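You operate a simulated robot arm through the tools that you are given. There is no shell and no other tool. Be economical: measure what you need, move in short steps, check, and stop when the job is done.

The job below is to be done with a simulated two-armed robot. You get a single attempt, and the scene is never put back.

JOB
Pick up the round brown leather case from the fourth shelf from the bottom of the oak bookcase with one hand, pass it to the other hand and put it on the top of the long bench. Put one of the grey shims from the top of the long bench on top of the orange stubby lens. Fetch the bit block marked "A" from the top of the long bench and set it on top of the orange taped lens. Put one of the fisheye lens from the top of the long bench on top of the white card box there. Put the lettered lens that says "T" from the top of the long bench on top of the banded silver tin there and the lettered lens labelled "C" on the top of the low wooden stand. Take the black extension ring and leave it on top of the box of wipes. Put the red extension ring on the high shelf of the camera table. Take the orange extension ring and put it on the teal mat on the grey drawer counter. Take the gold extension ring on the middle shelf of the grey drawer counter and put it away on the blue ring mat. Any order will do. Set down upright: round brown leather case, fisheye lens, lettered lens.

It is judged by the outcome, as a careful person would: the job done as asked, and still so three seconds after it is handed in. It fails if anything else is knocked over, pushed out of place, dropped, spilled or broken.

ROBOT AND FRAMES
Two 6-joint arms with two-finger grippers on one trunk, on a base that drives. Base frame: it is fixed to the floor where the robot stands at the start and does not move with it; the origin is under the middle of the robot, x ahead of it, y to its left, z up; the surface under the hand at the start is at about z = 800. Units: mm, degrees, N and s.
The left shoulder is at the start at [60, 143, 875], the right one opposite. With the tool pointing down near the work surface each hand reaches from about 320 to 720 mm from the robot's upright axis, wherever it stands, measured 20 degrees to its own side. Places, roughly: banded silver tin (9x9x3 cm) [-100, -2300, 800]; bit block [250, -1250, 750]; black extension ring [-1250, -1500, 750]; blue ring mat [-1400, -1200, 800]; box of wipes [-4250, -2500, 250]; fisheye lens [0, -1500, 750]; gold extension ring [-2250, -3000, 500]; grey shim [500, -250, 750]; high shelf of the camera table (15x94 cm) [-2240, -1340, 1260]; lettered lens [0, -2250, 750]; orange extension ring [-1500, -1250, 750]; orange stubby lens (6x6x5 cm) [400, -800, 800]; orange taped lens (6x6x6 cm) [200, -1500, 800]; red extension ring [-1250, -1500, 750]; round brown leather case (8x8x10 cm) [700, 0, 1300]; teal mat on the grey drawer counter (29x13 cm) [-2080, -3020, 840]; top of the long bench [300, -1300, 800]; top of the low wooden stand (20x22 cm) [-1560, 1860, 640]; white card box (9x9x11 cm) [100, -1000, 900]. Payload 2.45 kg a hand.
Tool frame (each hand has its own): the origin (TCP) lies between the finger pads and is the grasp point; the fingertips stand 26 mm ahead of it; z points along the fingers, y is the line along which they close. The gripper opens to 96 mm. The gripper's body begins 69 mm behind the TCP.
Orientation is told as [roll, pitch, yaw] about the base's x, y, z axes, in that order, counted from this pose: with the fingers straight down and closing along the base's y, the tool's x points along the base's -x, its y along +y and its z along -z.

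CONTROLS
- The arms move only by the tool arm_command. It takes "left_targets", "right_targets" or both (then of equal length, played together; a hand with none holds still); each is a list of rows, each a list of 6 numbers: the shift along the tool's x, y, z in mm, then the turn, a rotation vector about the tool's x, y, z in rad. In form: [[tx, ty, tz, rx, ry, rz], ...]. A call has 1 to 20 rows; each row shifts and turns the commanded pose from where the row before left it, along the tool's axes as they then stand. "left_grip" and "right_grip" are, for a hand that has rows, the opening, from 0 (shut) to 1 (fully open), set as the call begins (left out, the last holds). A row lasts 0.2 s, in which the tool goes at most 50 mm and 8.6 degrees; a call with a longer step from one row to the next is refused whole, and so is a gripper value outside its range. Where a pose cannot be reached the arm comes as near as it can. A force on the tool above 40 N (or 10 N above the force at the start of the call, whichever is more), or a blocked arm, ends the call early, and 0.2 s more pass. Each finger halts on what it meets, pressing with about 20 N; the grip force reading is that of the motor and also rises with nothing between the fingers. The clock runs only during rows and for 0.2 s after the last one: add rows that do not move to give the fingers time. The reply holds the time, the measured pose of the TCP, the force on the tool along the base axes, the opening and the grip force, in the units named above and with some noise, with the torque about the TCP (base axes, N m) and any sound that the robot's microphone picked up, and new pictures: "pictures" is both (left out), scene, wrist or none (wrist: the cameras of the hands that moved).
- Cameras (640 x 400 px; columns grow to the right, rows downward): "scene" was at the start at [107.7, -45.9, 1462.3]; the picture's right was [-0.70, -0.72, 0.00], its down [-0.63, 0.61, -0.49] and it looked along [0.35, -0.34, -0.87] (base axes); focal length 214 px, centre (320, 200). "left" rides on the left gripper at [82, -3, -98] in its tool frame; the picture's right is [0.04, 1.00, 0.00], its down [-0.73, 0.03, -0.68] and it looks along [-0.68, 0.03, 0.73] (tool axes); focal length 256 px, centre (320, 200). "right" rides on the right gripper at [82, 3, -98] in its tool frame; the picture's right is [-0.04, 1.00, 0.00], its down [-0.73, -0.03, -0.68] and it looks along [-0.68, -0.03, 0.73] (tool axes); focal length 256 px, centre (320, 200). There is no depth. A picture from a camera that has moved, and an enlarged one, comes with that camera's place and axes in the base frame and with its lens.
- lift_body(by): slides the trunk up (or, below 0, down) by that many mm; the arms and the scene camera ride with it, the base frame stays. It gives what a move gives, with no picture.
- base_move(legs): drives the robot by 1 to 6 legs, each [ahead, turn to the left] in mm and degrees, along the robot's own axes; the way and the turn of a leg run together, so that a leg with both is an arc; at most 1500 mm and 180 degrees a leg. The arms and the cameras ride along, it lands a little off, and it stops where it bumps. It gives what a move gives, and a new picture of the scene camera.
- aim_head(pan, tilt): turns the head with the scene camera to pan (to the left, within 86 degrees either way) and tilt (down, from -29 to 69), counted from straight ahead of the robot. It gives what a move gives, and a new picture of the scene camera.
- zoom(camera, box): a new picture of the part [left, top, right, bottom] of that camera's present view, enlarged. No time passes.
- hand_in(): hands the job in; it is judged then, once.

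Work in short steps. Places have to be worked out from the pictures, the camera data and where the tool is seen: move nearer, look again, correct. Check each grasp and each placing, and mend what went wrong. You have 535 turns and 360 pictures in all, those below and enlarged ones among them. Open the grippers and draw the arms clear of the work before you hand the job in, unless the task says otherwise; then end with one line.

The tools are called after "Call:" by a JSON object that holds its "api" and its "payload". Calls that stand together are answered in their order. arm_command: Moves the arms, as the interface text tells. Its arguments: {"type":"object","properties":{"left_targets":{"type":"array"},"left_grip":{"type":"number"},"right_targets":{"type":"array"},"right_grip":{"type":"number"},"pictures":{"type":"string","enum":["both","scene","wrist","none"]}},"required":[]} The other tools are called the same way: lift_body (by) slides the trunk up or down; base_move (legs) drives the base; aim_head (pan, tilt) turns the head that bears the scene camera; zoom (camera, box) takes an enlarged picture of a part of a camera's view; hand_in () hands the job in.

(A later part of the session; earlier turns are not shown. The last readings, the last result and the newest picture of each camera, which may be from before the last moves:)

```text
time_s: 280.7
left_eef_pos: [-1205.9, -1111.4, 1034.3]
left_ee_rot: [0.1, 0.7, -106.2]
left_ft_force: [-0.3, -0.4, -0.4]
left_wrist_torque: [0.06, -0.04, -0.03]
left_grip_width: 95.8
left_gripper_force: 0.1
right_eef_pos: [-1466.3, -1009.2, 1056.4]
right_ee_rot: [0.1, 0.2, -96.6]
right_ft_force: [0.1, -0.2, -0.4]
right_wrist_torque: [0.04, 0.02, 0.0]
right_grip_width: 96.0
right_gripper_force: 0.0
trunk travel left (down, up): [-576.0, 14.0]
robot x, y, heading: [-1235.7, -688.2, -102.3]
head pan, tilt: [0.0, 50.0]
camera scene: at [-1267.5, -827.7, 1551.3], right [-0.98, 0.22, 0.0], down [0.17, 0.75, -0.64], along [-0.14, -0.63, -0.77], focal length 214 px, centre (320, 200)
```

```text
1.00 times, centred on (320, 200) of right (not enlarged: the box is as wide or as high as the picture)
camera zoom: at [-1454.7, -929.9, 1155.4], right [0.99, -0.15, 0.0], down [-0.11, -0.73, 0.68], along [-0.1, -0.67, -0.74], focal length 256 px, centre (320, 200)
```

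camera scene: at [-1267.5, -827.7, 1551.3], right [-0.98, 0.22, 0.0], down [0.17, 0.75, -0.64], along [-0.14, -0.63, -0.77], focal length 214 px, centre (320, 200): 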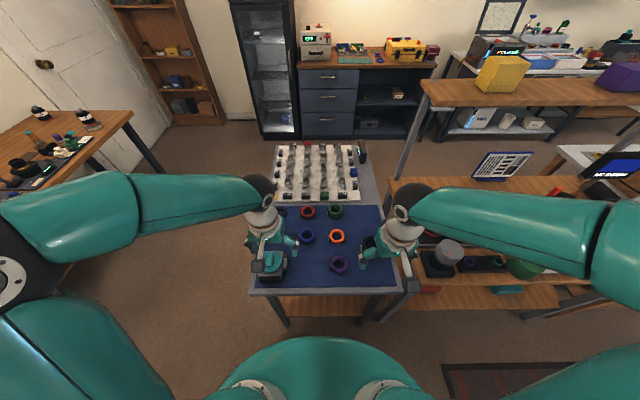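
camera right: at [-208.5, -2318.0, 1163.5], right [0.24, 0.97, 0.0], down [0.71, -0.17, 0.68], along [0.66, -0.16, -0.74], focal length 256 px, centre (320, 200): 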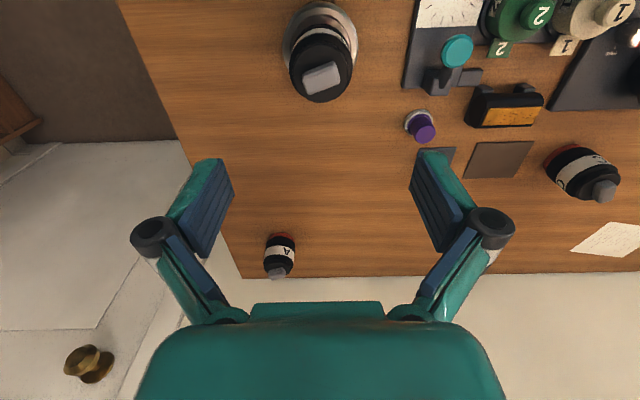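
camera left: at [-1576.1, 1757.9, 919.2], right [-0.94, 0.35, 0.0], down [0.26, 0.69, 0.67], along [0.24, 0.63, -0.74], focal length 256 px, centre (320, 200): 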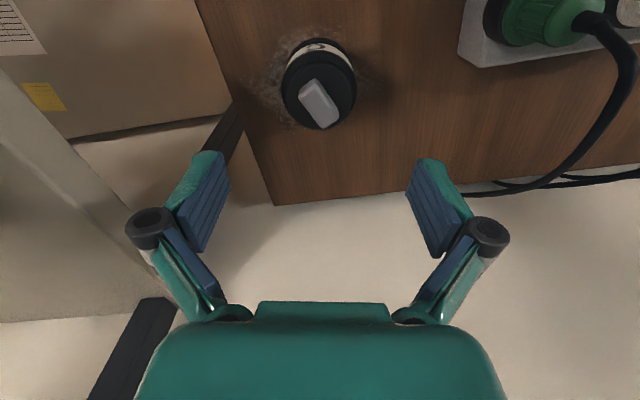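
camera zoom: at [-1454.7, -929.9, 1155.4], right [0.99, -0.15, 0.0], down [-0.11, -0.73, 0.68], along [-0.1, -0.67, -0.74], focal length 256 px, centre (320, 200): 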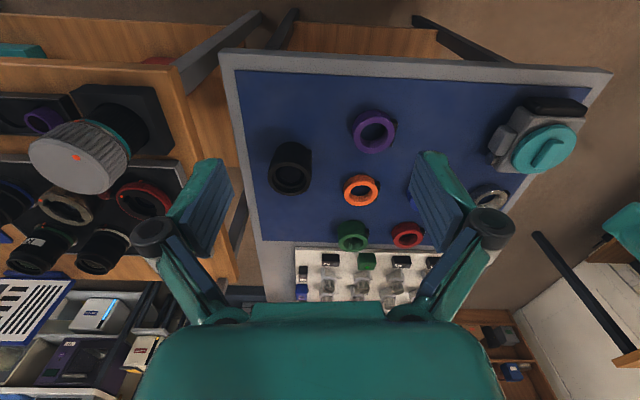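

Ring places confirmed. Black and red are ~690–700 mm ahead; I try 50 mm more forward.

Call:
{"api": "base_move", "payload": {"legs": [[50, 0]]}}

```text
time_s: 281.6
left_eef_pos: [-1217.1, -1162.8, 1032.3]
left_ee_rot: [0.1, 0.8, -106.1]
left_ft_force: [-0.7, -0.3, 1.3]
left_wrist_torque: [0.06, 0.02, 0.01]
left_grip_width: 96.0
left_gripper_force: 0.0
right_eef_pos: [-1478.9, -1060.4, 1054.9]
right_ee_rot: [0.0, 0.4, -96.6]
right_ft_force: [-0.2, -0.9, -0.4]
right_wrist_torque: [0.07, 0.0, -0.01]
right_grip_width: 95.8
right_gripper_force: 0.0
trunk travel left (down, up): [-576.0, 14.0]
robot x, y, heading: [-1248.9, -739.4, -102.3]
head pan, tilt: [0.0, 50.0]
camera scene: at [-1279.0, -879.8, 1551.0], right [-0.98, 0.22, 0.0], down [0.17, 0.75, -0.64], along [-0.14, -0.62, -0.77], focal length 214 px, centre (320, 200)
```

scene: 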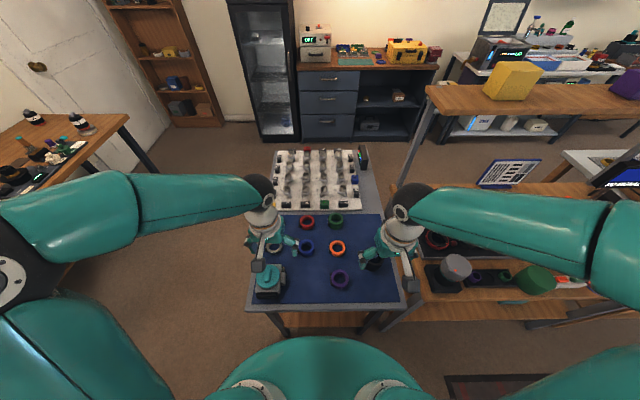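

Left hand goes over the black ring.

Call:
{"api": "arm_command", "payload": {"left_targets": [[-37.5, 11.5, 0, 0, 0, 0], [-37.5, 11.5, 0, 0, 0, 0], [-37.5, 11.5, 0, 0, 0, 0], [-37.5, 11.5, 0, 0, 0, 0], [-37.5, 11.5, 0, 0, 0, 0], [-37.5, 11.5, 0, 0, 0, 0], [0, 0, 40, 0, 0, 0], [0, 0, 40, 0, 0, 0], [0, 0, 40, 0, 0, 0], [0, 0, 0, 0, 0, 0]], "left_grip": 1, "pictures": "wrist"}}

Call:
{"api": "zoom", "payload": {"camera": "left", "box": [200, 20, 440, 170]}}

```text
time_s: 283.8
left_eef_pos: [-1212.0, -1397.1, 909.5]
left_ee_rot: [0.1, 0.6, -106.0]
left_ft_force: [0.3, 0.3, 0.1]
left_wrist_torque: [-0.07, -0.02, 0.0]
left_grip_width: 96.1
left_gripper_force: 0.0
right_eef_pos: [-1478.7, -1058.8, 1056.3]
right_ee_rot: [0.0, 0.1, -96.6]
right_ft_force: [-0.2, 0.2, 0.4]
right_wrist_torque: [0.03, -0.01, -0.02]
right_grip_width: 95.8
right_gripper_force: 0.1
trunk travel left (down, up): [-576.0, 14.0]
robot x, y, heading: [-1247.4, -740.8, -102.4]
head pan, tilt: [0.0, 50.0]
camera left: at [-1191.1, -1318.4, 1010.0], right [0.97, -0.24, 0.0], down [-0.18, -0.72, 0.67], along [-0.16, -0.65, -0.74], focal length 256 px, centre (320, 200)
```

left: 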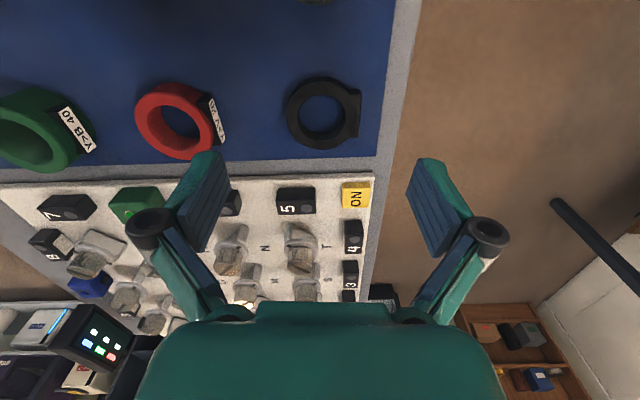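

```text
2.67 times, centred on (320, 95) of left
camera zoom: at [-1191.1, -1318.4, 1010.0], right [0.97, -0.24, 0.0], down [-0.18, -0.72, 0.67], along [-0.16, -0.65, -0.74], focal length 683 px, centre (320, 480)
```

zoom: 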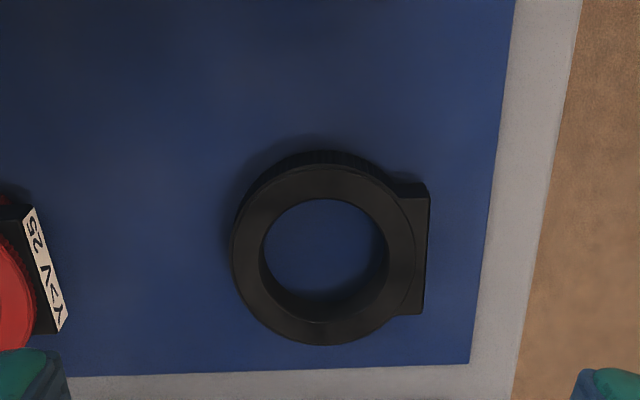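

Black ring centre ≈(−1212,−1410), ~60 mm across with its label block. I align and descend to z≈831, then close.

Call:
{"api": "arm_command", "payload": {"left_targets": [[-12.5, 6, 25, 0, 0, 0], [0, 0, 30, 0, 0, 0], [0, 0, 23, 0, 0, 0], [0, 0, 0, 0, 0, 0]], "pictures": "wrist"}}

Call:
{"api": "arm_command", "payload": {"left_targets": [[0, 0, 0, 0, 0, 0], [0, 0, 0, 0, 0, 0], [0, 0, 0, 0, 0, 0], [0, 0, 0, 0, 0, 0]], "left_grip": 0, "pictures": "wrist"}}

```text
time_s: 284.8
left_eef_pos: [-1208.7, -1408.3, 833.2]
left_ee_rot: [0.2, 0.5, -106.0]
left_ft_force: [0.2, 0.1, 0.5]
left_wrist_torque: [-0.02, 0.02, -0.01]
left_grip_width: 96.0
left_gripper_force: 0.0
right_eef_pos: [-1477.7, -1057.7, 1057.4]
right_ee_rot: [-0.1, 0.1, -96.7]
right_ft_force: [1.3, 0.2, -0.3]
right_wrist_torque: [-0.01, -0.02, 0.03]
right_grip_width: 96.2
right_gripper_force: 0.0
trunk travel left (down, up): [-576.0, 14.0]
robot x, y, heading: [-1251.3, -740.6, -102.4]
head pan, tilt: [0.0, 50.0]
camera left: at [-1189.7, -1330.3, 932.9], right [0.97, -0.24, 0.0], down [-0.18, -0.72, 0.67], along [-0.16, -0.65, -0.74], focal length 256 px, centre (320, 200)
```

left: 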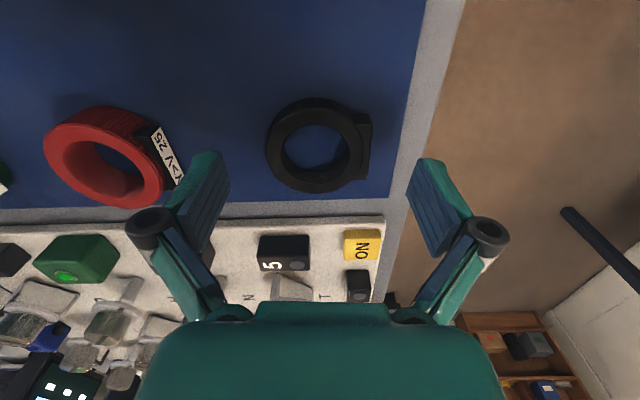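

```text
time_s: 285.8
left_eef_pos: [-1210.1, -1407.7, 833.1]
left_ee_rot: [0.1, 0.6, -106.0]
left_ft_force: [0.4, 0.1, 0.4]
left_wrist_torque: [0.0, 0.03, -0.01]
left_grip_width: 0.2
left_gripper_force: 20.1
right_eef_pos: [-1478.7, -1057.7, 1057.1]
right_ee_rot: [0.0, 0.2, -96.5]
right_ft_force: [-0.8, 0.0, 0.1]
right_wrist_torque: [0.01, 0.06, 0.01]
right_grip_width: 95.8
right_gripper_force: 0.1
trunk travel left (down, up): [-576.0, 14.0]
robot x, y, heading: [-1251.1, -741.3, -102.5]
head pan, tilt: [0.0, 50.0]
camera left: at [-1189.7, -1330.5, 933.0], right [0.97, -0.24, 0.0], down [-0.18, -0.72, 0.67], along [-0.16, -0.65, -0.74], focal length 256 px, centre (320, 200)
```

left: 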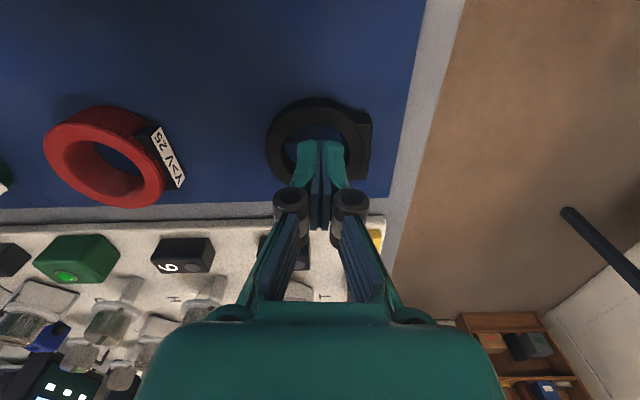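

The ring lies lower than I thought (top ≈776, table ≈760). I open, shift 15 mm forward and descend to z≈801.

Call:
{"api": "arm_command", "payload": {"left_targets": [[0, 0, -5, 0, 0, 0], [0, 0, 0, 0, 0, 0], [0, 0, 0, 0, 0, 0], [-15, 1, 0, 0, 0, 0], [0, 0, 15, 0, 0, 0], [0, 0, 15, 0, 0, 0], [0, 0, 7, 0, 0, 0], [0, 0, 0, 0, 0, 0]], "left_grip": 1, "pictures": "wrist"}}

```text
time_s: 287.6
left_eef_pos: [-1213.0, -1421.9, 801.0]
left_ee_rot: [0.2, 0.6, -106.0]
left_ft_force: [0.1, 0.2, 0.5]
left_wrist_torque: [0.0, -0.03, -0.03]
left_grip_width: 96.0
left_gripper_force: 0.0
right_eef_pos: [-1478.6, -1058.8, 1057.6]
right_ee_rot: [0.1, 0.1, -96.6]
right_ft_force: [-0.6, -0.5, -0.1]
right_wrist_torque: [-0.01, -0.01, -0.02]
right_grip_width: 95.9
right_gripper_force: 0.0
trunk travel left (down, up): [-576.0, 14.0]
robot x, y, heading: [-1248.6, -743.5, -102.6]
head pan, tilt: [0.0, 50.0]
camera left: at [-1193.2, -1344.3, 901.1], right [0.97, -0.24, 0.0], down [-0.18, -0.72, 0.67], along [-0.16, -0.65, -0.74], focal length 256 px, centre (320, 200)
```

left: 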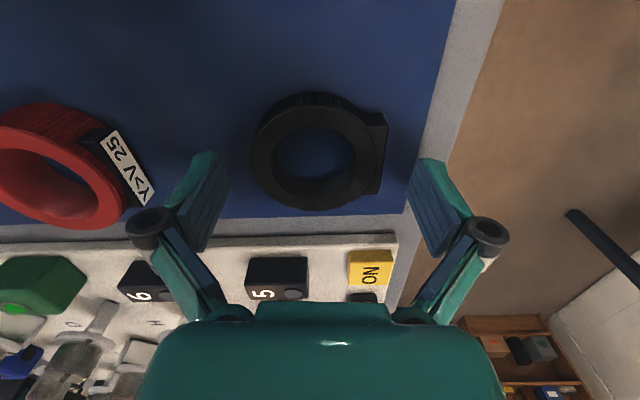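

Call:
{"api": "arm_command", "payload": {"left_targets": [[0, 0, 1.5, 0, 0, 0], [0, 0, 0, 0, 0, 0], [0, 0, 0, 0, 0, 0], [0, 0, 0, 0, 0, 0], [0, 0, 0, 0, 0, 0]], "left_grip": 0, "pictures": "wrist"}}

```text
time_s: 288.8
left_eef_pos: [-1213.3, -1421.4, 804.9]
left_ee_rot: [0.1, -0.1, -106.0]
left_ft_force: [-6.9, -3.8, 32.1]
left_wrist_torque: [0.21, 1.02, 0.11]
left_grip_width: 64.2
left_gripper_force: 19.5
right_eef_pos: [-1477.7, -1055.3, 1058.5]
right_ee_rot: [0.0, 0.0, -96.6]
right_ft_force: [-0.3, 0.2, -0.1]
right_wrist_torque: [0.0, 0.0, 0.03]
right_grip_width: 96.0
right_gripper_force: 0.0
trunk travel left (down, up): [-576.0, 14.0]
robot x, y, heading: [-1247.9, -741.7, -102.2]
head pan, tilt: [0.0, 50.0]
camera left: at [-1194.0, -1343.4, 903.9], right [0.97, -0.24, 0.0], down [-0.18, -0.71, 0.68], along [-0.16, -0.66, -0.73], focal length 256 px, centre (320, 200)
```

left: 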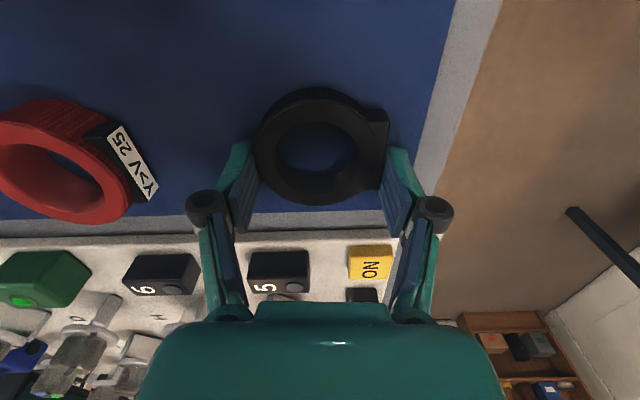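

Gripped at 64 mm, tips touching the mat (table ≈768). I lift.

Call:
{"api": "arm_command", "payload": {"left_targets": [[0, 0, -5, 0, 0, 0], [0, 0, -10, 0, 0, 0], [0, 0, -30, 0, 0, 0], [0, 0, -40, 0, 0, 0], [0, 0, 0, 0, 0, 0]], "pictures": "wrist"}}

```text
time_s: 290.0
left_eef_pos: [-1212.3, -1423.8, 884.7]
left_ee_rot: [0.1, 0.6, -106.0]
left_ft_force: [0.9, 0.5, -0.8]
left_wrist_torque: [-0.01, -0.02, -0.02]
left_grip_width: 63.7
left_gripper_force: 20.1
right_eef_pos: [-1478.0, -1058.9, 1057.0]
right_ee_rot: [0.1, 0.2, -96.6]
right_ft_force: [0.3, -0.4, -0.1]
right_wrist_torque: [0.02, 0.02, 0.0]
right_grip_width: 96.2
right_gripper_force: 0.0
trunk travel left (down, up): [-576.0, 14.0]
robot x, y, heading: [-1250.3, -740.2, -102.6]
head pan, tilt: [0.0, 50.0]
camera left: at [-1193.2, -1346.4, 984.9], right [0.97, -0.24, 0.0], down [-0.18, -0.72, 0.67], along [-0.16, -0.65, -0.74], focal length 256 px, centre (320, 200)
```

left: 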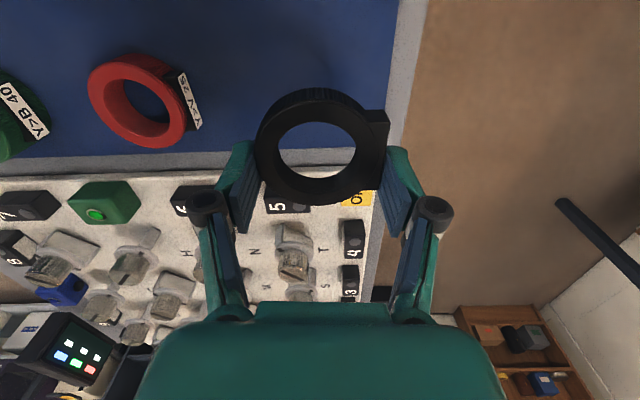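

Black ring held. I raise and pull the left hand back, then send the right hand over the red ring (≈(−1352,−1395)).

Call:
{"api": "arm_command", "payload": {"left_targets": [[0, 0, -40, 0, 0, 0], [0, 0, -40, 0, 0, 0], [0, 0, -40, 0, 0, 0], [20, 10, -30, 0, 0, 0], [40, 15, 0, 0, 0, 0], [40, 15, 0, 0, 0, 0], [40, 15, 0, 0, 0, 0], [40, 15, 0, 0, 0, 0], [40, 15, 0, 0, 0, 0], [0, 0, 0, 0, 0, 0]], "pictures": "none"}}

Call:
{"api": "arm_command", "payload": {"right_targets": [[-42, 10, 0, 0, 0, 0], [-42, 10, 0, 0, 0, 0], [-42, 10, 0, 0, 0, 0], [-42, 10, 0, 0, 0, 0], [-42, 10, 0, 0, 0, 0], [-42, 10, 0, 0, 0, 0], [-42, 10, 0, 0, 0, 0], [-26, 12, 0, 0, 0, 0], [0, 0, 40, 0, 0, 0], [0, 0, 40, 0, 0, 0], [0, 0, 40, 0, 0, 0], [0, 0, 0, 0, 0, 0]], "right_grip": 1, "pictures": "wrist"}}

```text
time_s: 292.2
left_eef_pos: [-1070.4, -1235.3, 1035.7]
left_ee_rot: [0.1, 0.7, -106.2]
left_ft_force: [1.1, 0.8, -1.5]
left_wrist_torque: [-0.01, 0.02, -0.03]
left_grip_width: 63.9
left_gripper_force: 20.3
right_eef_pos: [-1478.7, -1059.5, 1057.9]
right_ee_rot: [0.0, 0.3, -96.7]
right_ft_force: [-1.1, -0.4, -0.9]
right_wrist_torque: [0.02, 0.01, 0.01]
right_grip_width: 95.8
right_gripper_force: 0.1
trunk travel left (down, up): [-576.0, 14.0]
robot x, y, heading: [-1246.2, -743.2, -102.7]
head pan, tilt: [0.0, 50.0]
```

```text
time_s: 294.8
left_eef_pos: [-1067.6, -1234.6, 1036.5]
left_ee_rot: [0.0, 0.6, -106.1]
left_ft_force: [0.7, -0.1, -1.5]
left_wrist_torque: [0.01, -0.02, 0.0]
left_grip_width: 63.4
left_gripper_force: 20.1
right_eef_pos: [-1436.2, -1354.1, 931.3]
right_ee_rot: [0.0, 0.1, -96.6]
right_ft_force: [-0.2, -0.1, 0.0]
right_wrist_torque: [-0.02, 0.01, 0.01]
right_grip_width: 96.0
right_gripper_force: 0.1
right hand out of reach, approached as far as the arm can: row 8
trunk travel left (down, up): [-576.0, 14.0]
robot x, y, heading: [-1244.6, -743.2, -102.7]
head pan, tilt: [0.0, 50.0]
camera right: at [-1422.5, -1274.6, 1030.2], right [0.99, -0.16, 0.0], down [-0.11, -0.73, 0.68], along [-0.11, -0.67, -0.74], focal length 256 px, centre (320, 200)
```

right: 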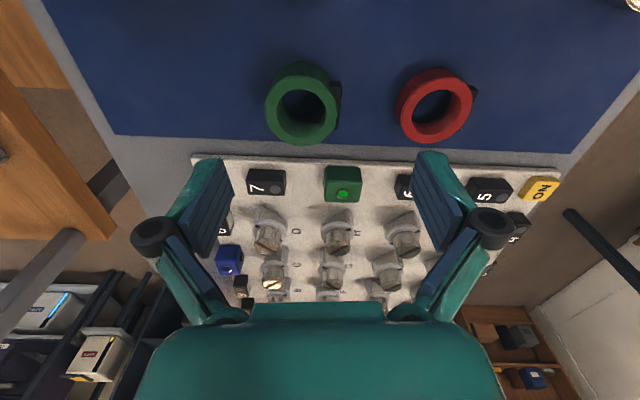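

Red ring at ≈(−1327,−1396). I move over it.

Call:
{"api": "arm_command", "payload": {"right_targets": [[-9.7, 37.7, 0, 0, 0, 0], [-9.7, 37.7, 0, 0, 0, 0], [-9.7, 37.7, 0, 0, 0, 0], [0, 0, 30, 0, 0, 0], [0, 0, 0, 0, 0, 0]], "pictures": "wrist"}}

```text
time_s: 296.0
left_eef_pos: [-1069.6, -1234.7, 1035.9]
left_ee_rot: [0.1, 0.5, -106.2]
left_ft_force: [-0.2, 0.1, -1.1]
left_wrist_torque: [0.01, 0.03, -0.01]
left_grip_width: 63.4
left_gripper_force: 19.7
right_eef_pos: [-1328.8, -1366.7, 899.8]
right_ee_rot: [0.1, 0.1, -96.7]
right_ft_force: [-0.3, -0.3, -0.1]
right_wrist_torque: [-0.03, 0.03, 0.0]
right_grip_width: 95.9
right_gripper_force: 0.0
right hand out of reach, approached as far as the arm can: row 2, 3
trunk travel left (down, up): [-576.0, 14.0]
robot x, y, heading: [-1249.8, -739.1, -102.6]
head pan, tilt: [0.0, 50.0]
camera right: at [-1316.0, -1287.5, 999.4], right [0.99, -0.16, 0.0], down [-0.11, -0.73, 0.68], along [-0.11, -0.67, -0.74], focal length 256 px, centre (320, 200)
```

right: 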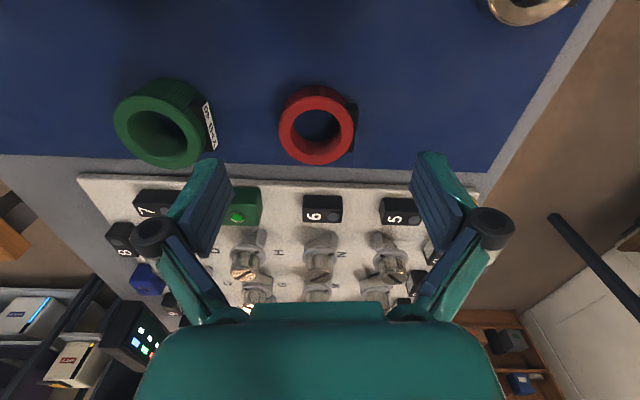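

The red ring is slightly beyond reach; I try driving 40 mm closer.

Call:
{"api": "base_move", "payload": {"legs": [[40, 0]]}}

Call:
{"api": "zoom", "payload": {"camera": "right", "box": [160, 0, 480, 200]}}

```text
time_s: 296.9
left_eef_pos: [-1079.5, -1276.1, 1034.6]
left_ee_rot: [0.2, 0.7, -106.1]
left_ft_force: [0.2, -0.8, -1.3]
left_wrist_torque: [0.04, 0.02, -0.02]
left_grip_width: 63.4
left_gripper_force: 19.4
right_eef_pos: [-1338.5, -1408.7, 898.7]
right_ee_rot: [0.0, 0.3, -96.7]
right_ft_force: [0.7, -0.6, -0.3]
right_wrist_torque: [0.08, -0.01, 0.02]
right_grip_width: 95.9
right_gripper_force: 0.1
trunk travel left (down, up): [-576.0, 14.0]
robot x, y, heading: [-1258.2, -784.4, -102.5]
head pan, tilt: [0.0, 50.0]
camera scene: at [-1287.4, -918.6, 1551.0], right [-0.98, 0.22, 0.0], down [0.17, 0.75, -0.64], along [-0.14, -0.62, -0.77], focal length 214 px, centre (320, 200)
```

scene: 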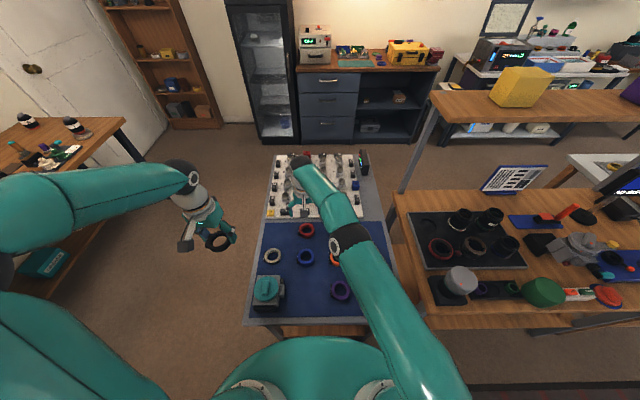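

```text
2.00 times, centred on (320, 100) of right
camera zoom: at [-1326.0, -1329.1, 997.8], right [0.99, -0.16, 0.0], down [-0.11, -0.73, 0.68], along [-0.11, -0.67, -0.74], focal length 512 px, centre (320, 400)
```

zoom: 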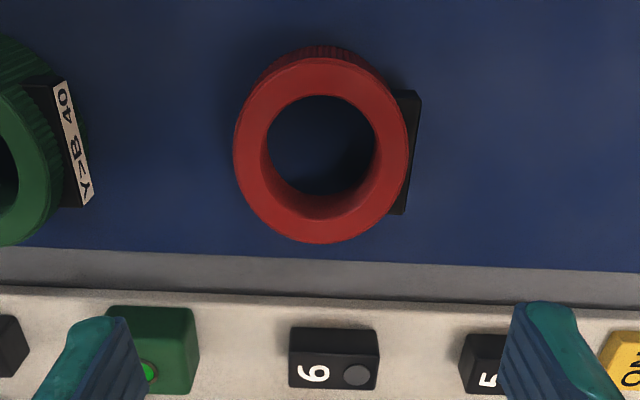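

Red ring top centre at (−1336,−1391). I back 18 mm, descend to z≈809 and check.

Call:
{"api": "arm_command", "payload": {"right_targets": [[18, 3, 10, 0, 0, 0], [0, 0, 40, 0, 0, 0], [0, 0, 0, 0, 0, 0]], "pictures": "wrist"}}

```text
time_s: 297.7
left_eef_pos: [-1078.7, -1273.8, 1038.3]
left_ee_rot: [0.1, 0.5, -106.0]
left_ft_force: [0.6, -0.8, -1.0]
left_wrist_torque: [-0.02, 0.01, -0.03]
left_grip_width: 63.2
left_gripper_force: 19.3
right_eef_pos: [-1334.7, -1388.4, 849.8]
right_ee_rot: [0.0, 0.1, -96.7]
right_ft_force: [-0.4, 1.0, -0.4]
right_wrist_torque: [-0.01, -0.02, 0.01]
right_grip_width: 96.1
right_gripper_force: 0.0
trunk travel left (down, up): [-576.0, 14.0]
robot x, y, heading: [-1257.8, -779.7, -102.6]
head pan, tilt: [0.0, 50.0]
camera right: at [-1321.4, -1309.0, 950.0], right [0.99, -0.16, 0.0], down [-0.11, -0.73, 0.68], along [-0.11, -0.67, -0.73], focal length 256 px, centre (320, 200)
```

right: 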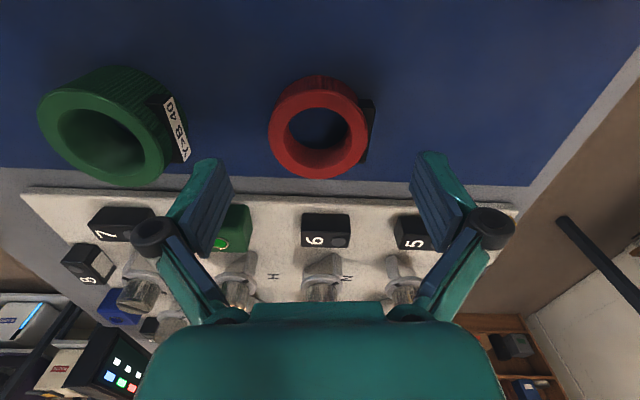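

Call:
{"api": "arm_command", "payload": {"right_targets": [[0, 0, 20, 0, 0, 0], [0, 0, 20, 0, 0, 0], [0, 0, 0, 0, 0, 0]], "pictures": "none"}}

Call:
{"api": "arm_command", "payload": {"right_targets": [[0, 0, 0, 0, 0, 0], [0, 0, 0, 0, 0, 0], [0, 0, 0, 0, 0, 0], [0, 0, 0, 0, 0, 0], [0, 0, -10, 0, 0, 0], [0, 0, -40, 0, 0, 0], [0, 0, 0, 0, 0, 0]], "right_grip": 0, "pictures": "wrist"}}

```text
time_s: 298.5
left_eef_pos: [-1078.0, -1273.9, 1036.9]
left_ee_rot: [0.2, 0.6, -106.0]
left_ft_force: [0.1, -0.3, -1.6]
left_wrist_torque: [-0.02, 0.01, 0.03]
left_grip_width: 63.5
left_gripper_force: 19.8
right_eef_pos: [-1335.6, -1389.3, 810.1]
right_ee_rot: [0.0, 0.1, -96.6]
right_ft_force: [0.2, 0.4, -0.5]
right_wrist_torque: [0.01, 0.0, 0.03]
right_grip_width: 95.6
right_gripper_force: 0.0
trunk travel left (down, up): [-576.0, 14.0]
robot x, y, heading: [-1251.8, -779.2, -102.5]
head pan, tilt: [0.0, 50.0]
```

```text
time_s: 300.1
left_eef_pos: [-1079.1, -1274.8, 1036.6]
left_ee_rot: [0.2, 0.7, -106.1]
left_ft_force: [0.6, 0.3, -0.6]
left_wrist_torque: [-0.01, -0.02, 0.01]
left_grip_width: 63.1
left_gripper_force: 20.0
right_eef_pos: [-1334.2, -1389.1, 859.4]
right_ee_rot: [-0.1, 0.3, -96.7]
right_ft_force: [0.5, 0.8, -1.8]
right_wrist_torque: [0.01, 0.02, 0.0]
right_grip_width: 64.0
right_gripper_force: 20.1
trunk travel left (down, up): [-576.0, 14.0]
robot x, y, heading: [-1257.7, -781.5, -102.7]
head pan, tilt: [0.0, 50.0]
camera right: at [-1320.9, -1309.4, 959.8], right [0.99, -0.16, 0.0], down [-0.11, -0.73, 0.68], along [-0.11, -0.67, -0.74], focal length 256 px, centre (320, 200)
```

right: 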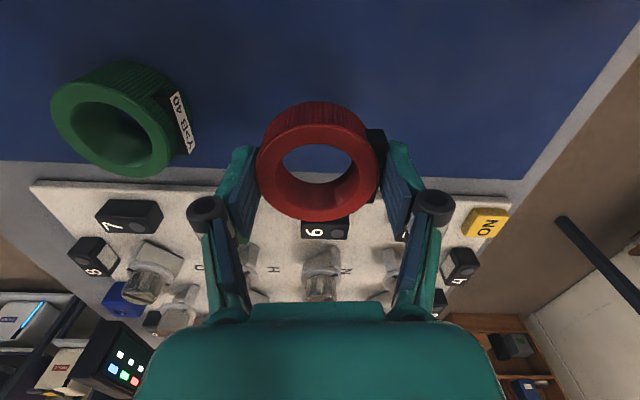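

Red held too. I raise and retract the right hand, then look toward the camera table's shelf.

Call:
{"api": "arm_command", "payload": {"right_targets": [[0, 0, -40, 0, 0, 0], [0, 0, -40, 0, 0, 0], [20, 0, -40, 0, 0, 0], [40, 0, -30, 0, 0, 0], [40, -10, -20, 0, 0, 0], [40, -15, -10, 0, 0, 0], [40, -15, 0, 0, 0, 0], [40, -15, 0, 0, 0, 0], [40, -15, 0, 0, 0, 0], [0, 0, 0, 0, 0, 0]], "pictures": "none"}}

Call:
{"api": "aim_head", "payload": {"pan": -35, "tilt": 20}}

```text
time_s: 302.3
left_eef_pos: [-1079.4, -1274.7, 1037.0]
left_ee_rot: [0.1, 0.6, -106.1]
left_ft_force: [0.2, -0.9, -1.4]
left_wrist_torque: [0.0, 0.01, 0.01]
left_grip_width: 62.9
left_gripper_force: 20.2
right_eef_pos: [-1374.1, -1123.6, 1040.5]
right_ee_rot: [-0.1, 0.2, -96.7]
right_ft_force: [0.4, 0.0, -1.4]
right_wrist_torque: [0.05, -0.02, 0.02]
right_grip_width: 64.1
right_gripper_force: 19.7
trunk travel left (down, up): [-576.0, 14.0]
robot x, y, heading: [-1255.1, -779.5, -102.6]
head pan, tilt: [0.0, 50.0]
```

```text
time_s: 303.3
left_eef_pos: [-1078.7, -1273.7, 1036.5]
left_ee_rot: [0.2, 0.6, -106.1]
left_ft_force: [-0.8, -0.4, -1.8]
left_wrist_torque: [0.01, -0.04, 0.01]
left_grip_width: 63.2
left_gripper_force: 19.9
right_eef_pos: [-1374.3, -1122.6, 1040.8]
right_ee_rot: [0.0, 0.1, -96.7]
right_ft_force: [-0.7, -1.0, -0.3]
right_wrist_torque: [0.02, -0.03, -0.01]
right_grip_width: 64.2
right_gripper_force: 19.5
trunk travel left (down, up): [-576.0, 14.0]
robot x, y, heading: [-1257.9, -776.5, -102.5]
head pan, tilt: [-35.0, 20.0]
camera scene: at [-1338.7, -902.7, 1597.0], right [-0.68, 0.74, 0.0], down [0.25, 0.23, -0.94], along [-0.69, -0.63, -0.34], focal length 214 px, centre (320, 200)
```

scene: 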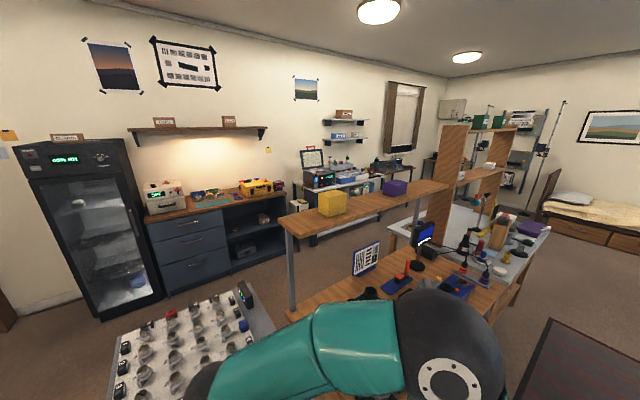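

Between the yellow and purple boxes the shelf is free, around (−2160,−1375). I'll reach it from behind; first I drive around the ring table's east side.

Call:
{"api": "base_move", "payload": {"legs": [[-200, 0], [0, 22], [0, 22], [0, 22]]}}

```text
time_s: 308.7
left_eef_pos: [-686.6, -626.9, 1035.3]
left_ee_rot: [0.0, 0.7, -40.0]
left_ft_force: [-0.5, -0.2, -1.0]
left_wrist_torque: [0.04, -0.03, -0.01]
left_grip_width: 62.8
left_gripper_force: 20.3
right_eef_pos: [-945.5, -835.6, 1041.5]
right_ee_rot: [0.0, 0.2, -30.6]
right_ft_force: [0.2, 1.2, -0.9]
right_wrist_torque: [-0.01, -0.01, -0.02]
right_grip_width: 63.5
right_gripper_force: 20.0
trunk travel left (down, up): [-576.0, 14.0]
robot x, y, heading: [-1238.4, -624.5, -36.4]
head pan, tilt: [-35.0, 20.0]
camera scene: at [-1158.0, -748.1, 1597.0], right [-0.95, -0.32, 0.0], down [-0.11, 0.32, -0.94], along [0.3, -0.89, -0.34], focal length 214 px, centre (320, 200)
```

scene: 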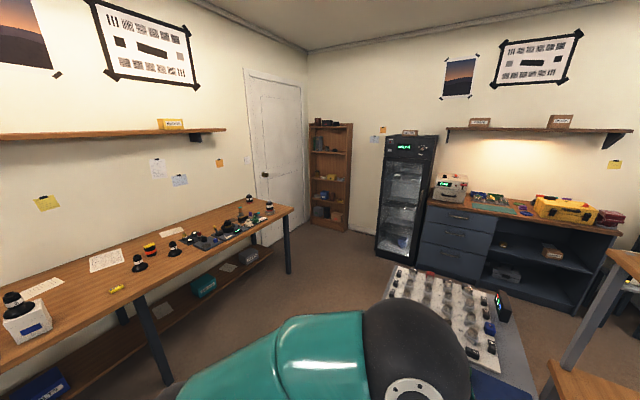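

Call:
{"api": "base_move", "payload": {"legs": [[0, 4], [700, 0], [0, -22], [0, -22], [0, -22]]}}

```text
time_s: 317.0
left_eef_pos: [-384.7, -1491.1, 1037.7]
left_ee_rot: [0.1, 0.6, -102.3]
left_ft_force: [-0.2, 0.5, -0.1]
left_wrist_torque: [-0.01, 0.0, 0.02]
left_grip_width: 62.7
left_gripper_force: 20.1
right_eef_pos: [-689.6, -1360.5, 1042.0]
right_ee_rot: [-0.1, 0.1, -92.9]
right_ft_force: [0.4, 0.4, -0.8]
right_wrist_torque: [0.0, -0.03, 0.01]
right_grip_width: 63.2
right_gripper_force: 19.4
trunk travel left (down, up): [-576.0, 14.0]
robot x, y, heading: [-591.7, -1010.7, -98.2]
head pan, tilt: [-35.0, 20.0]
camera scene: at [-665.0, -1138.7, 1597.1], right [-0.73, 0.68, 0.0], down [0.23, 0.25, -0.94], along [-0.64, -0.69, -0.34], focal length 214 px, centre (320, 200)
```

scene: 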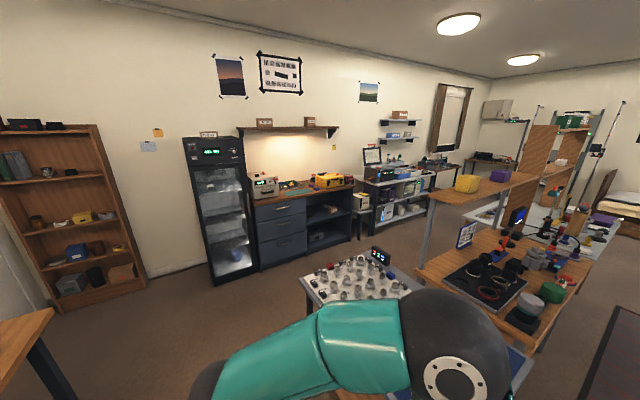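

Call:
{"api": "base_move", "payload": {"legs": [[0, -3], [780, 0], [760, 0], [0, -22], [0, -22]]}}

```text
time_s: 328.0
left_eef_pos: [-1079.4, -3002.4, 1039.0]
left_ee_rot: [0.1, 0.6, -148.3]
left_ft_force: [-0.4, -0.2, -1.3]
left_wrist_torque: [0.01, 0.02, 0.01]
left_grip_width: 62.5
left_gripper_force: 20.3
right_eef_pos: [-1196.8, -2693.1, 1041.9]
right_ee_rot: [0.0, 0.1, -138.9]
right_ft_force: [0.1, -0.6, -1.6]
right_wrist_torque: [-0.04, -0.04, 0.01]
right_grip_width: 62.8
right_gripper_force: 20.0
trunk travel left (down, up): [-576.0, 14.0]
robot x, y, heading: [-859.0, -2540.3, -143.8]
head pan, tilt: [-35.0, 20.0]
camera scene: at [-1005.1, -2580.0, 1597.0], right [-0.02, 1.0, 0.0], down [0.34, 0.01, -0.94], along [-0.94, -0.02, -0.34], focal length 214 px, centre (320, 200)
```

scene: 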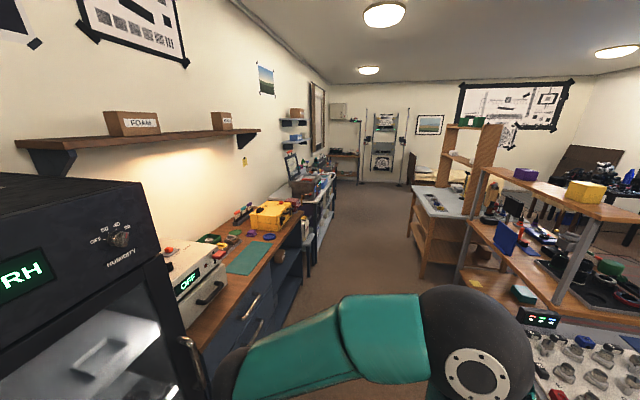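

Aisle is clear. I finish turning west.

Call:
{"api": "base_move", "payload": {"legs": [[0, -22], [0, -22]]}}

Call:
{"api": "aim_head", "payload": {"pan": -30, "tilt": 35}}

```text
time_s: 331.0
left_eef_pos: [-1344.1, -2713.4, 1038.5]
left_ee_rot: [0.0, 0.7, 166.5]
left_ft_force: [-0.6, 0.2, -0.5]
left_wrist_torque: [0.02, -0.01, -0.01]
left_grip_width: 62.7
left_gripper_force: 20.1
right_eef_pos: [-1206.7, -2410.0, 1043.1]
right_ee_rot: [0.0, 0.2, 176.0]
right_ft_force: [0.0, -0.1, -1.0]
right_wrist_torque: [0.0, -0.02, 0.0]
right_grip_width: 62.9
right_gripper_force: 20.2
trunk travel left (down, up): [-576.0, 14.0]
robot x, y, heading: [-865.6, -2571.3, 171.1]
head pan, tilt: [-35.0, 20.0]
camera scene: at [-998.6, -2499.9, 1596.9], right [0.69, 0.72, 0.0], down [0.25, -0.24, -0.94], along [-0.68, 0.65, -0.34], focal length 214 px, centre (320, 200)
```

scene: 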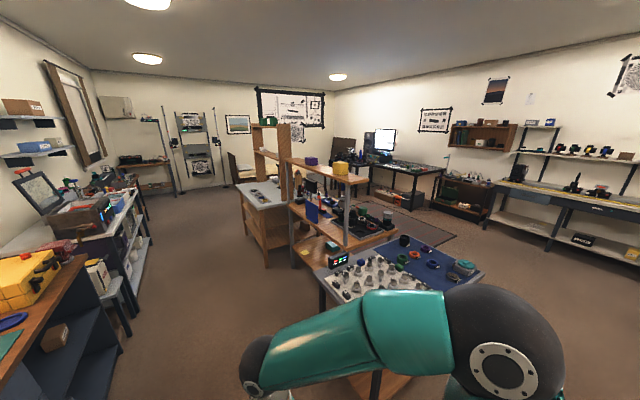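

```text
time_s: 331.8
left_eef_pos: [-1342.7, -2715.4, 1039.0]
left_ee_rot: [0.0, 0.6, 166.7]
left_ft_force: [0.8, -0.6, -0.8]
left_wrist_torque: [0.03, 0.0, 0.0]
left_grip_width: 62.8
left_gripper_force: 20.0
right_eef_pos: [-1206.8, -2412.0, 1043.9]
right_ee_rot: [-0.1, 0.0, 176.0]
right_ft_force: [-0.4, -0.3, -1.3]
right_wrist_torque: [0.05, -0.03, 0.01]
right_grip_width: 62.7
right_gripper_force: 20.2
trunk travel left (down, up): [-576.0, 14.0]
robot x, y, heading: [-866.0, -2572.1, 171.3]
head pan, tilt: [-30.0, 35.0]
camera scene: at [-998.0, -2511.3, 1573.4], right [0.62, 0.78, 0.0], down [0.45, -0.36, -0.82], along [-0.64, 0.51, -0.57], focal length 214 px, centre (320, 200)
```

scene: 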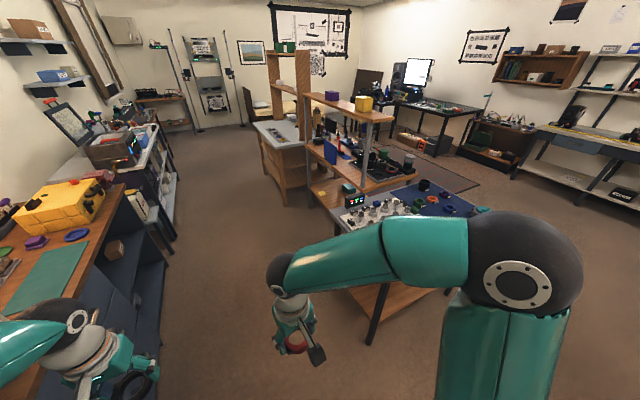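

Call:
{"api": "base_move", "payload": {"legs": [[0, -2.5], [750, 0], [750, 0], [0, -22], [0, -22]]}}

```text
time_s: 342.6
left_eef_pos: [-2767.6, -2069.1, 1038.3]
left_ee_rot: [0.1, 0.7, 121.5]
left_ft_force: [1.2, -0.2, 0.0]
left_wrist_torque: [0.02, -0.02, 0.01]
left_grip_width: 62.6
left_gripper_force: 19.6
right_eef_pos: [-2457.8, -1951.9, 1043.4]
right_ee_rot: [0.0, 0.1, 131.0]
right_ft_force: [0.2, -0.1, -1.3]
right_wrist_torque: [0.0, 0.01, -0.03]
right_grip_width: 62.6
right_gripper_force: 20.3
trunk travel left (down, up): [-576.0, 14.0]
robot x, y, heading: [-2357.1, -2322.3, 126.2]
head pan, tilt: [-30.0, 35.0]
camera scene: at [-2403.2, -2186.7, 1573.2], right [0.99, 0.11, 0.0], down [0.06, -0.57, -0.82], along [-0.09, 0.81, -0.57], focal length 214 px, centre (320, 200)
```

scene: 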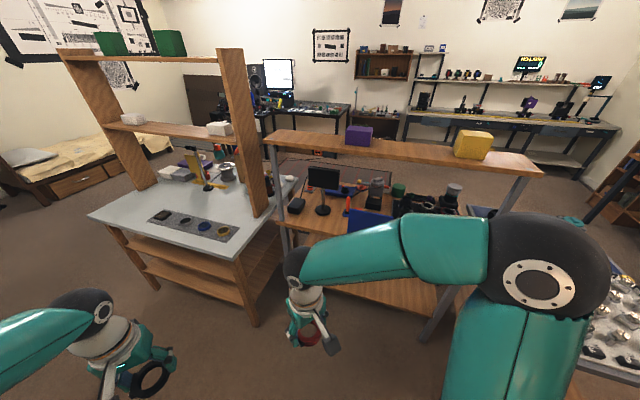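

The shelf's free spot between the boxes is at about (−2152,−1397). I turn to face it and approach.

Call:
{"api": "base_move", "payload": {"legs": [[0, -21], [0, -21], [350, 0]]}}

```text
time_s: 347.4
left_eef_pos: [-2455.3, -1510.4, 1038.7]
left_ee_rot: [0.1, 0.7, 79.5]
left_ft_force: [-0.4, 0.5, 0.0]
left_wrist_torque: [-0.01, 0.04, -0.01]
left_grip_width: 62.7
left_gripper_force: 19.7
right_eef_pos: [-2148.4, -1631.3, 1043.8]
right_ee_rot: [0.1, 0.0, 88.8]
right_ft_force: [0.9, -0.1, -0.8]
right_wrist_torque: [-0.01, 0.03, -0.02]
right_grip_width: 62.6
right_gripper_force: 20.2
trunk travel left (down, up): [-576.0, 14.0]
robot x, y, heading: [-2333.0, -1976.4, 84.4]
head pan, tilt: [-30.0, 35.0]
camera scene: at [-2275.8, -1841.1, 1573.0], right [0.81, -0.58, 0.0], down [-0.33, -0.47, -0.82], along [0.48, 0.67, -0.58], focal length 214 px, centre (320, 200)
```

scene: 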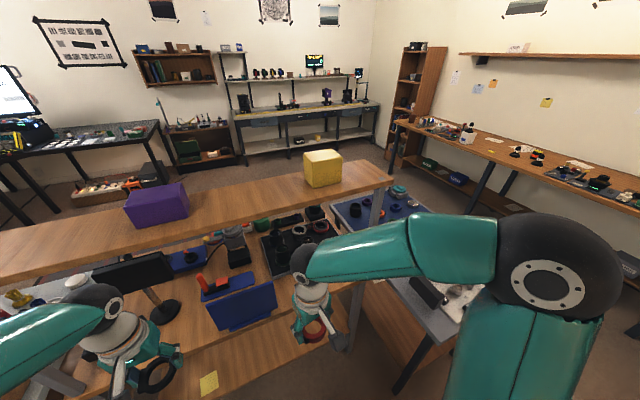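

The left hand is near the shelf/monitor, so I pull it back first; then raise trunk fully and lift the right hand.

Call:
{"api": "arm_command", "payload": {"left_targets": [[40, 10, 0, 0, 0, 0], [40, 10, 0, 0, 0, 0], [30, 10, 0, 0, 0, 0], [20, 10, 0, 0, 0, 0], [0, 0, 0, 0, 0, 0]], "pictures": "none"}}

Call:
{"api": "lift_body", "payload": {"by": 13}}

Call:
{"api": "arm_command", "payload": {"right_targets": [[0, 0, -45, 0, 0, 0], [0, 0, -45, 0, 0, 0], [0, 0, -45, 0, 0, 0], [0, 0, -45, 0, 0, 0], [0, 0, -45, 0, 0, 0], [0, 0, -45, 0, 0, 0], [0, 0, -25, 0, 0, 0], [0, 0, 0, 0, 0, 0]], "pictures": "both"}}

```text
time_s: 348.6
left_eef_pos: [-2521.2, -1632.7, 1040.1]
left_ee_rot: [0.2, 0.6, 79.5]
left_ft_force: [0.2, 0.5, -0.7]
left_wrist_torque: [-0.02, 0.02, 0.04]
left_grip_width: 62.6
left_gripper_force: 20.1
right_eef_pos: [-2147.3, -1633.3, 1042.7]
right_ee_rot: [0.1, 0.1, 88.8]
right_ft_force: [0.1, 0.3, -0.7]
right_wrist_torque: [-0.01, 0.03, 0.0]
right_grip_width: 62.6
right_gripper_force: 19.5
trunk travel left (down, up): [-576.0, 14.0]
robot x, y, heading: [-2332.1, -1971.7, 84.2]
head pan, tilt: [-30.0, 35.0]
```

```text
time_s: 349.2
left_eef_pos: [-2521.9, -1631.9, 1053.1]
left_ee_rot: [0.1, 0.6, 79.6]
left_ft_force: [0.0, -0.7, -0.5]
left_wrist_torque: [-0.03, 0.0, 0.01]
left_grip_width: 62.4
left_gripper_force: 20.4
right_eef_pos: [-2147.5, -1632.7, 1057.0]
right_ee_rot: [-0.1, 0.2, 88.8]
right_ft_force: [-0.1, -0.5, -1.5]
right_wrist_torque: [0.01, 0.01, 0.01]
right_grip_width: 62.7
right_gripper_force: 20.1
trunk travel left (down, up): [-589.0, 1.0]
robot x, y, heading: [-2333.3, -1974.0, 84.3]
head pan, tilt: [-30.0, 35.0]
```

```text
time_s: 351.0
left_eef_pos: [-2521.4, -1633.6, 1053.1]
left_ee_rot: [0.2, 0.6, 79.5]
left_ft_force: [-0.1, -0.8, 0.2]
left_wrist_torque: [0.02, -0.03, -0.02]
left_grip_width: 62.5
left_gripper_force: 20.4
right_eef_pos: [-2146.8, -1631.1, 1353.3]
right_ee_rot: [0.1, 0.1, 89.0]
right_ft_force: [0.3, 0.1, -1.9]
right_wrist_torque: [0.0, -0.02, 0.01]
right_grip_width: 62.7
right_gripper_force: 20.0
trunk travel left (down, up): [-589.0, 1.0]
robot x, y, heading: [-2338.2, -1974.7, 84.7]
head pan, tilt: [-30.0, 35.0]
camera scene: at [-2277.3, -1842.5, 1586.2], right [0.81, -0.58, 0.0], down [-0.33, -0.47, -0.82], along [0.48, 0.67, -0.57], focal length 214 px, centre (320, 200)
camera right: at [-2152.3, -1712.9, 1451.6], right [-1.0, 0.06, 0.0], down [0.04, 0.73, 0.68], along [0.04, 0.68, -0.74], focal length 256 px, centre (320, 200)
```

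scene: 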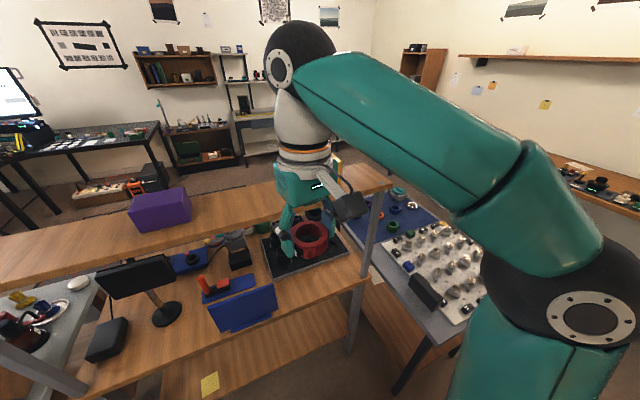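
right: 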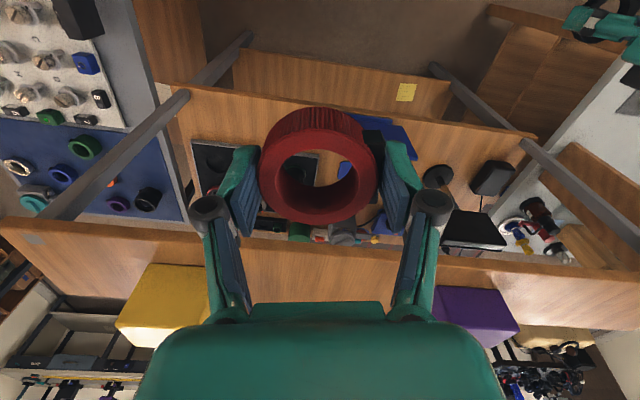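

Height reached, gap between boxes is centred. I drive forward in small legs toward the table.

Call:
{"api": "base_move", "payload": {"legs": [[90, 0], [80, 0]]}}

Call:
{"api": "zoom", "payload": {"camera": "right", "box": [0, 0, 640, 400]}}

```text
time_s: 352.8
left_eef_pos: [-2506.5, -1461.7, 1052.9]
left_ee_rot: [0.1, 0.8, 79.5]
left_ft_force: [-0.3, 0.5, -1.3]
left_wrist_torque: [-0.05, 0.01, 0.0]
left_grip_width: 62.7
left_gripper_force: 20.1
right_eef_pos: [-2131.4, -1458.8, 1350.9]
right_ee_rot: [0.0, 0.2, 89.0]
right_ft_force: [-0.6, 0.6, -0.8]
right_wrist_torque: [-0.05, -0.01, 0.02]
right_grip_width: 62.8
right_gripper_force: 21.0
trunk travel left (down, up): [-589.0, 1.0]
robot x, y, heading: [-2318.9, -1804.2, 84.4]
head pan, tilt: [-30.0, 35.0]
camera scene: at [-2261.0, -1669.9, 1585.9], right [0.82, -0.58, 0.0], down [-0.33, -0.47, -0.82], along [0.47, 0.67, -0.58], focal length 214 px, centre (320, 200)
```

scene: 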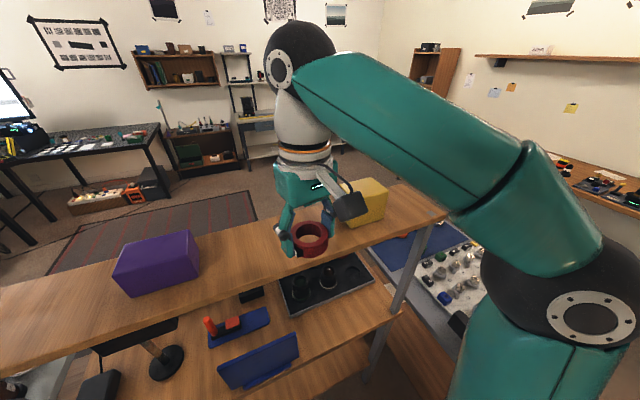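

```text
1.00 times, centred on (320, 200) of right (not enlarged: the box is as wide or as high as the picture)
camera zoom: at [-2136.4, -1540.1, 1450.6], right [-1.0, 0.06, 0.0], down [0.04, 0.74, 0.68], along [0.04, 0.68, -0.74], focal length 256 px, centre (320, 200)
```

zoom: 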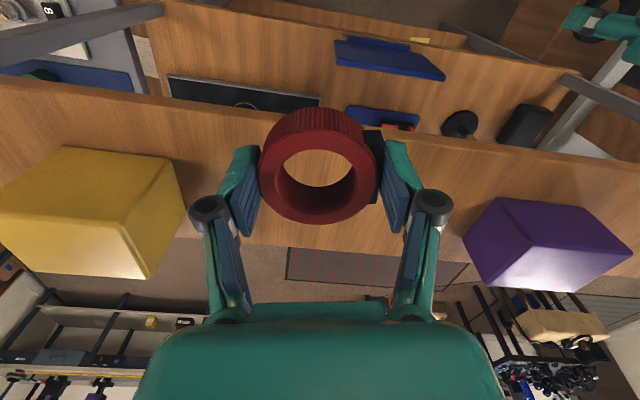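

Shelf spans y≈−1449…−1298 here. I lower 28 mm, go forward 80 mm and set the ring down.

Call:
{"api": "arm_command", "payload": {"right_targets": [[0, 0, 28, 0, 0, 0], [-40, 0, 0, 0, 0, 0], [-40, 0, 0, 0, 0, 0], [0, 0, 8, 0, 0, 0], [0, 0, 0, 0, 0, 0]], "pictures": "wrist"}}

```text
time_s: 354.0
left_eef_pos: [-2506.2, -1463.2, 1053.7]
left_ee_rot: [0.1, 0.7, 79.5]
left_ft_force: [-0.7, 0.5, -0.6]
left_wrist_torque: [0.0, 0.01, -0.02]
left_grip_width: 62.6
left_gripper_force: 20.5
right_eef_pos: [-2130.2, -1380.5, 1314.6]
right_ee_rot: [-0.1, 0.1, 89.0]
right_ft_force: [-0.6, 0.2, -1.3]
right_wrist_torque: [-0.03, 0.0, 0.01]
right_grip_width: 62.9
right_gripper_force: 20.0
trunk travel left (down, up): [-589.0, 1.0]
robot x, y, heading: [-2318.0, -1807.3, 84.5]
head pan, tilt: [-30.0, 35.0]
camera right: at [-2135.5, -1463.1, 1414.5], right [-1.0, 0.06, 0.0], down [0.04, 0.73, 0.68], along [0.04, 0.68, -0.74], focal length 256 px, centre (320, 200)
```

right: 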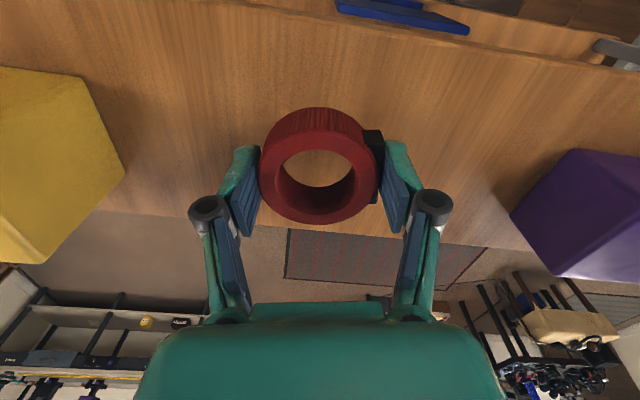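

Call:
{"api": "arm_command", "payload": {"right_targets": [[-10, 0, 3, 0, 0, 0], [0, 0, 3, 0, 0, 0], [0, 0, 2, 0, 0, 0], [0, 0, 2, 0, 0, 0], [0, 0, 2, 0, 0, 0], [0, 0, 2, 0, 0, 0]], "pictures": "none"}}

```text
time_s: 355.4
left_eef_pos: [-2505.1, -1463.4, 1053.5]
left_ee_rot: [0.1, 0.7, 79.6]
left_ft_force: [-0.1, -1.1, -0.5]
left_wrist_torque: [0.01, 0.0, -0.01]
left_grip_width: 62.7
left_gripper_force: 19.9
right_eef_pos: [-2130.7, -1369.8, 1301.4]
right_ee_rot: [0.0, 0.0, 89.0]
right_ft_force: [0.6, 1.2, -1.1]
right_wrist_torque: [0.01, 0.02, -0.02]
right_grip_width: 62.5
right_gripper_force: 20.3
trunk travel left (down, up): [-589.0, 1.0]
robot x, y, heading: [-2313.8, -1804.3, 84.3]
head pan, tilt: [-30.0, 35.0]
```

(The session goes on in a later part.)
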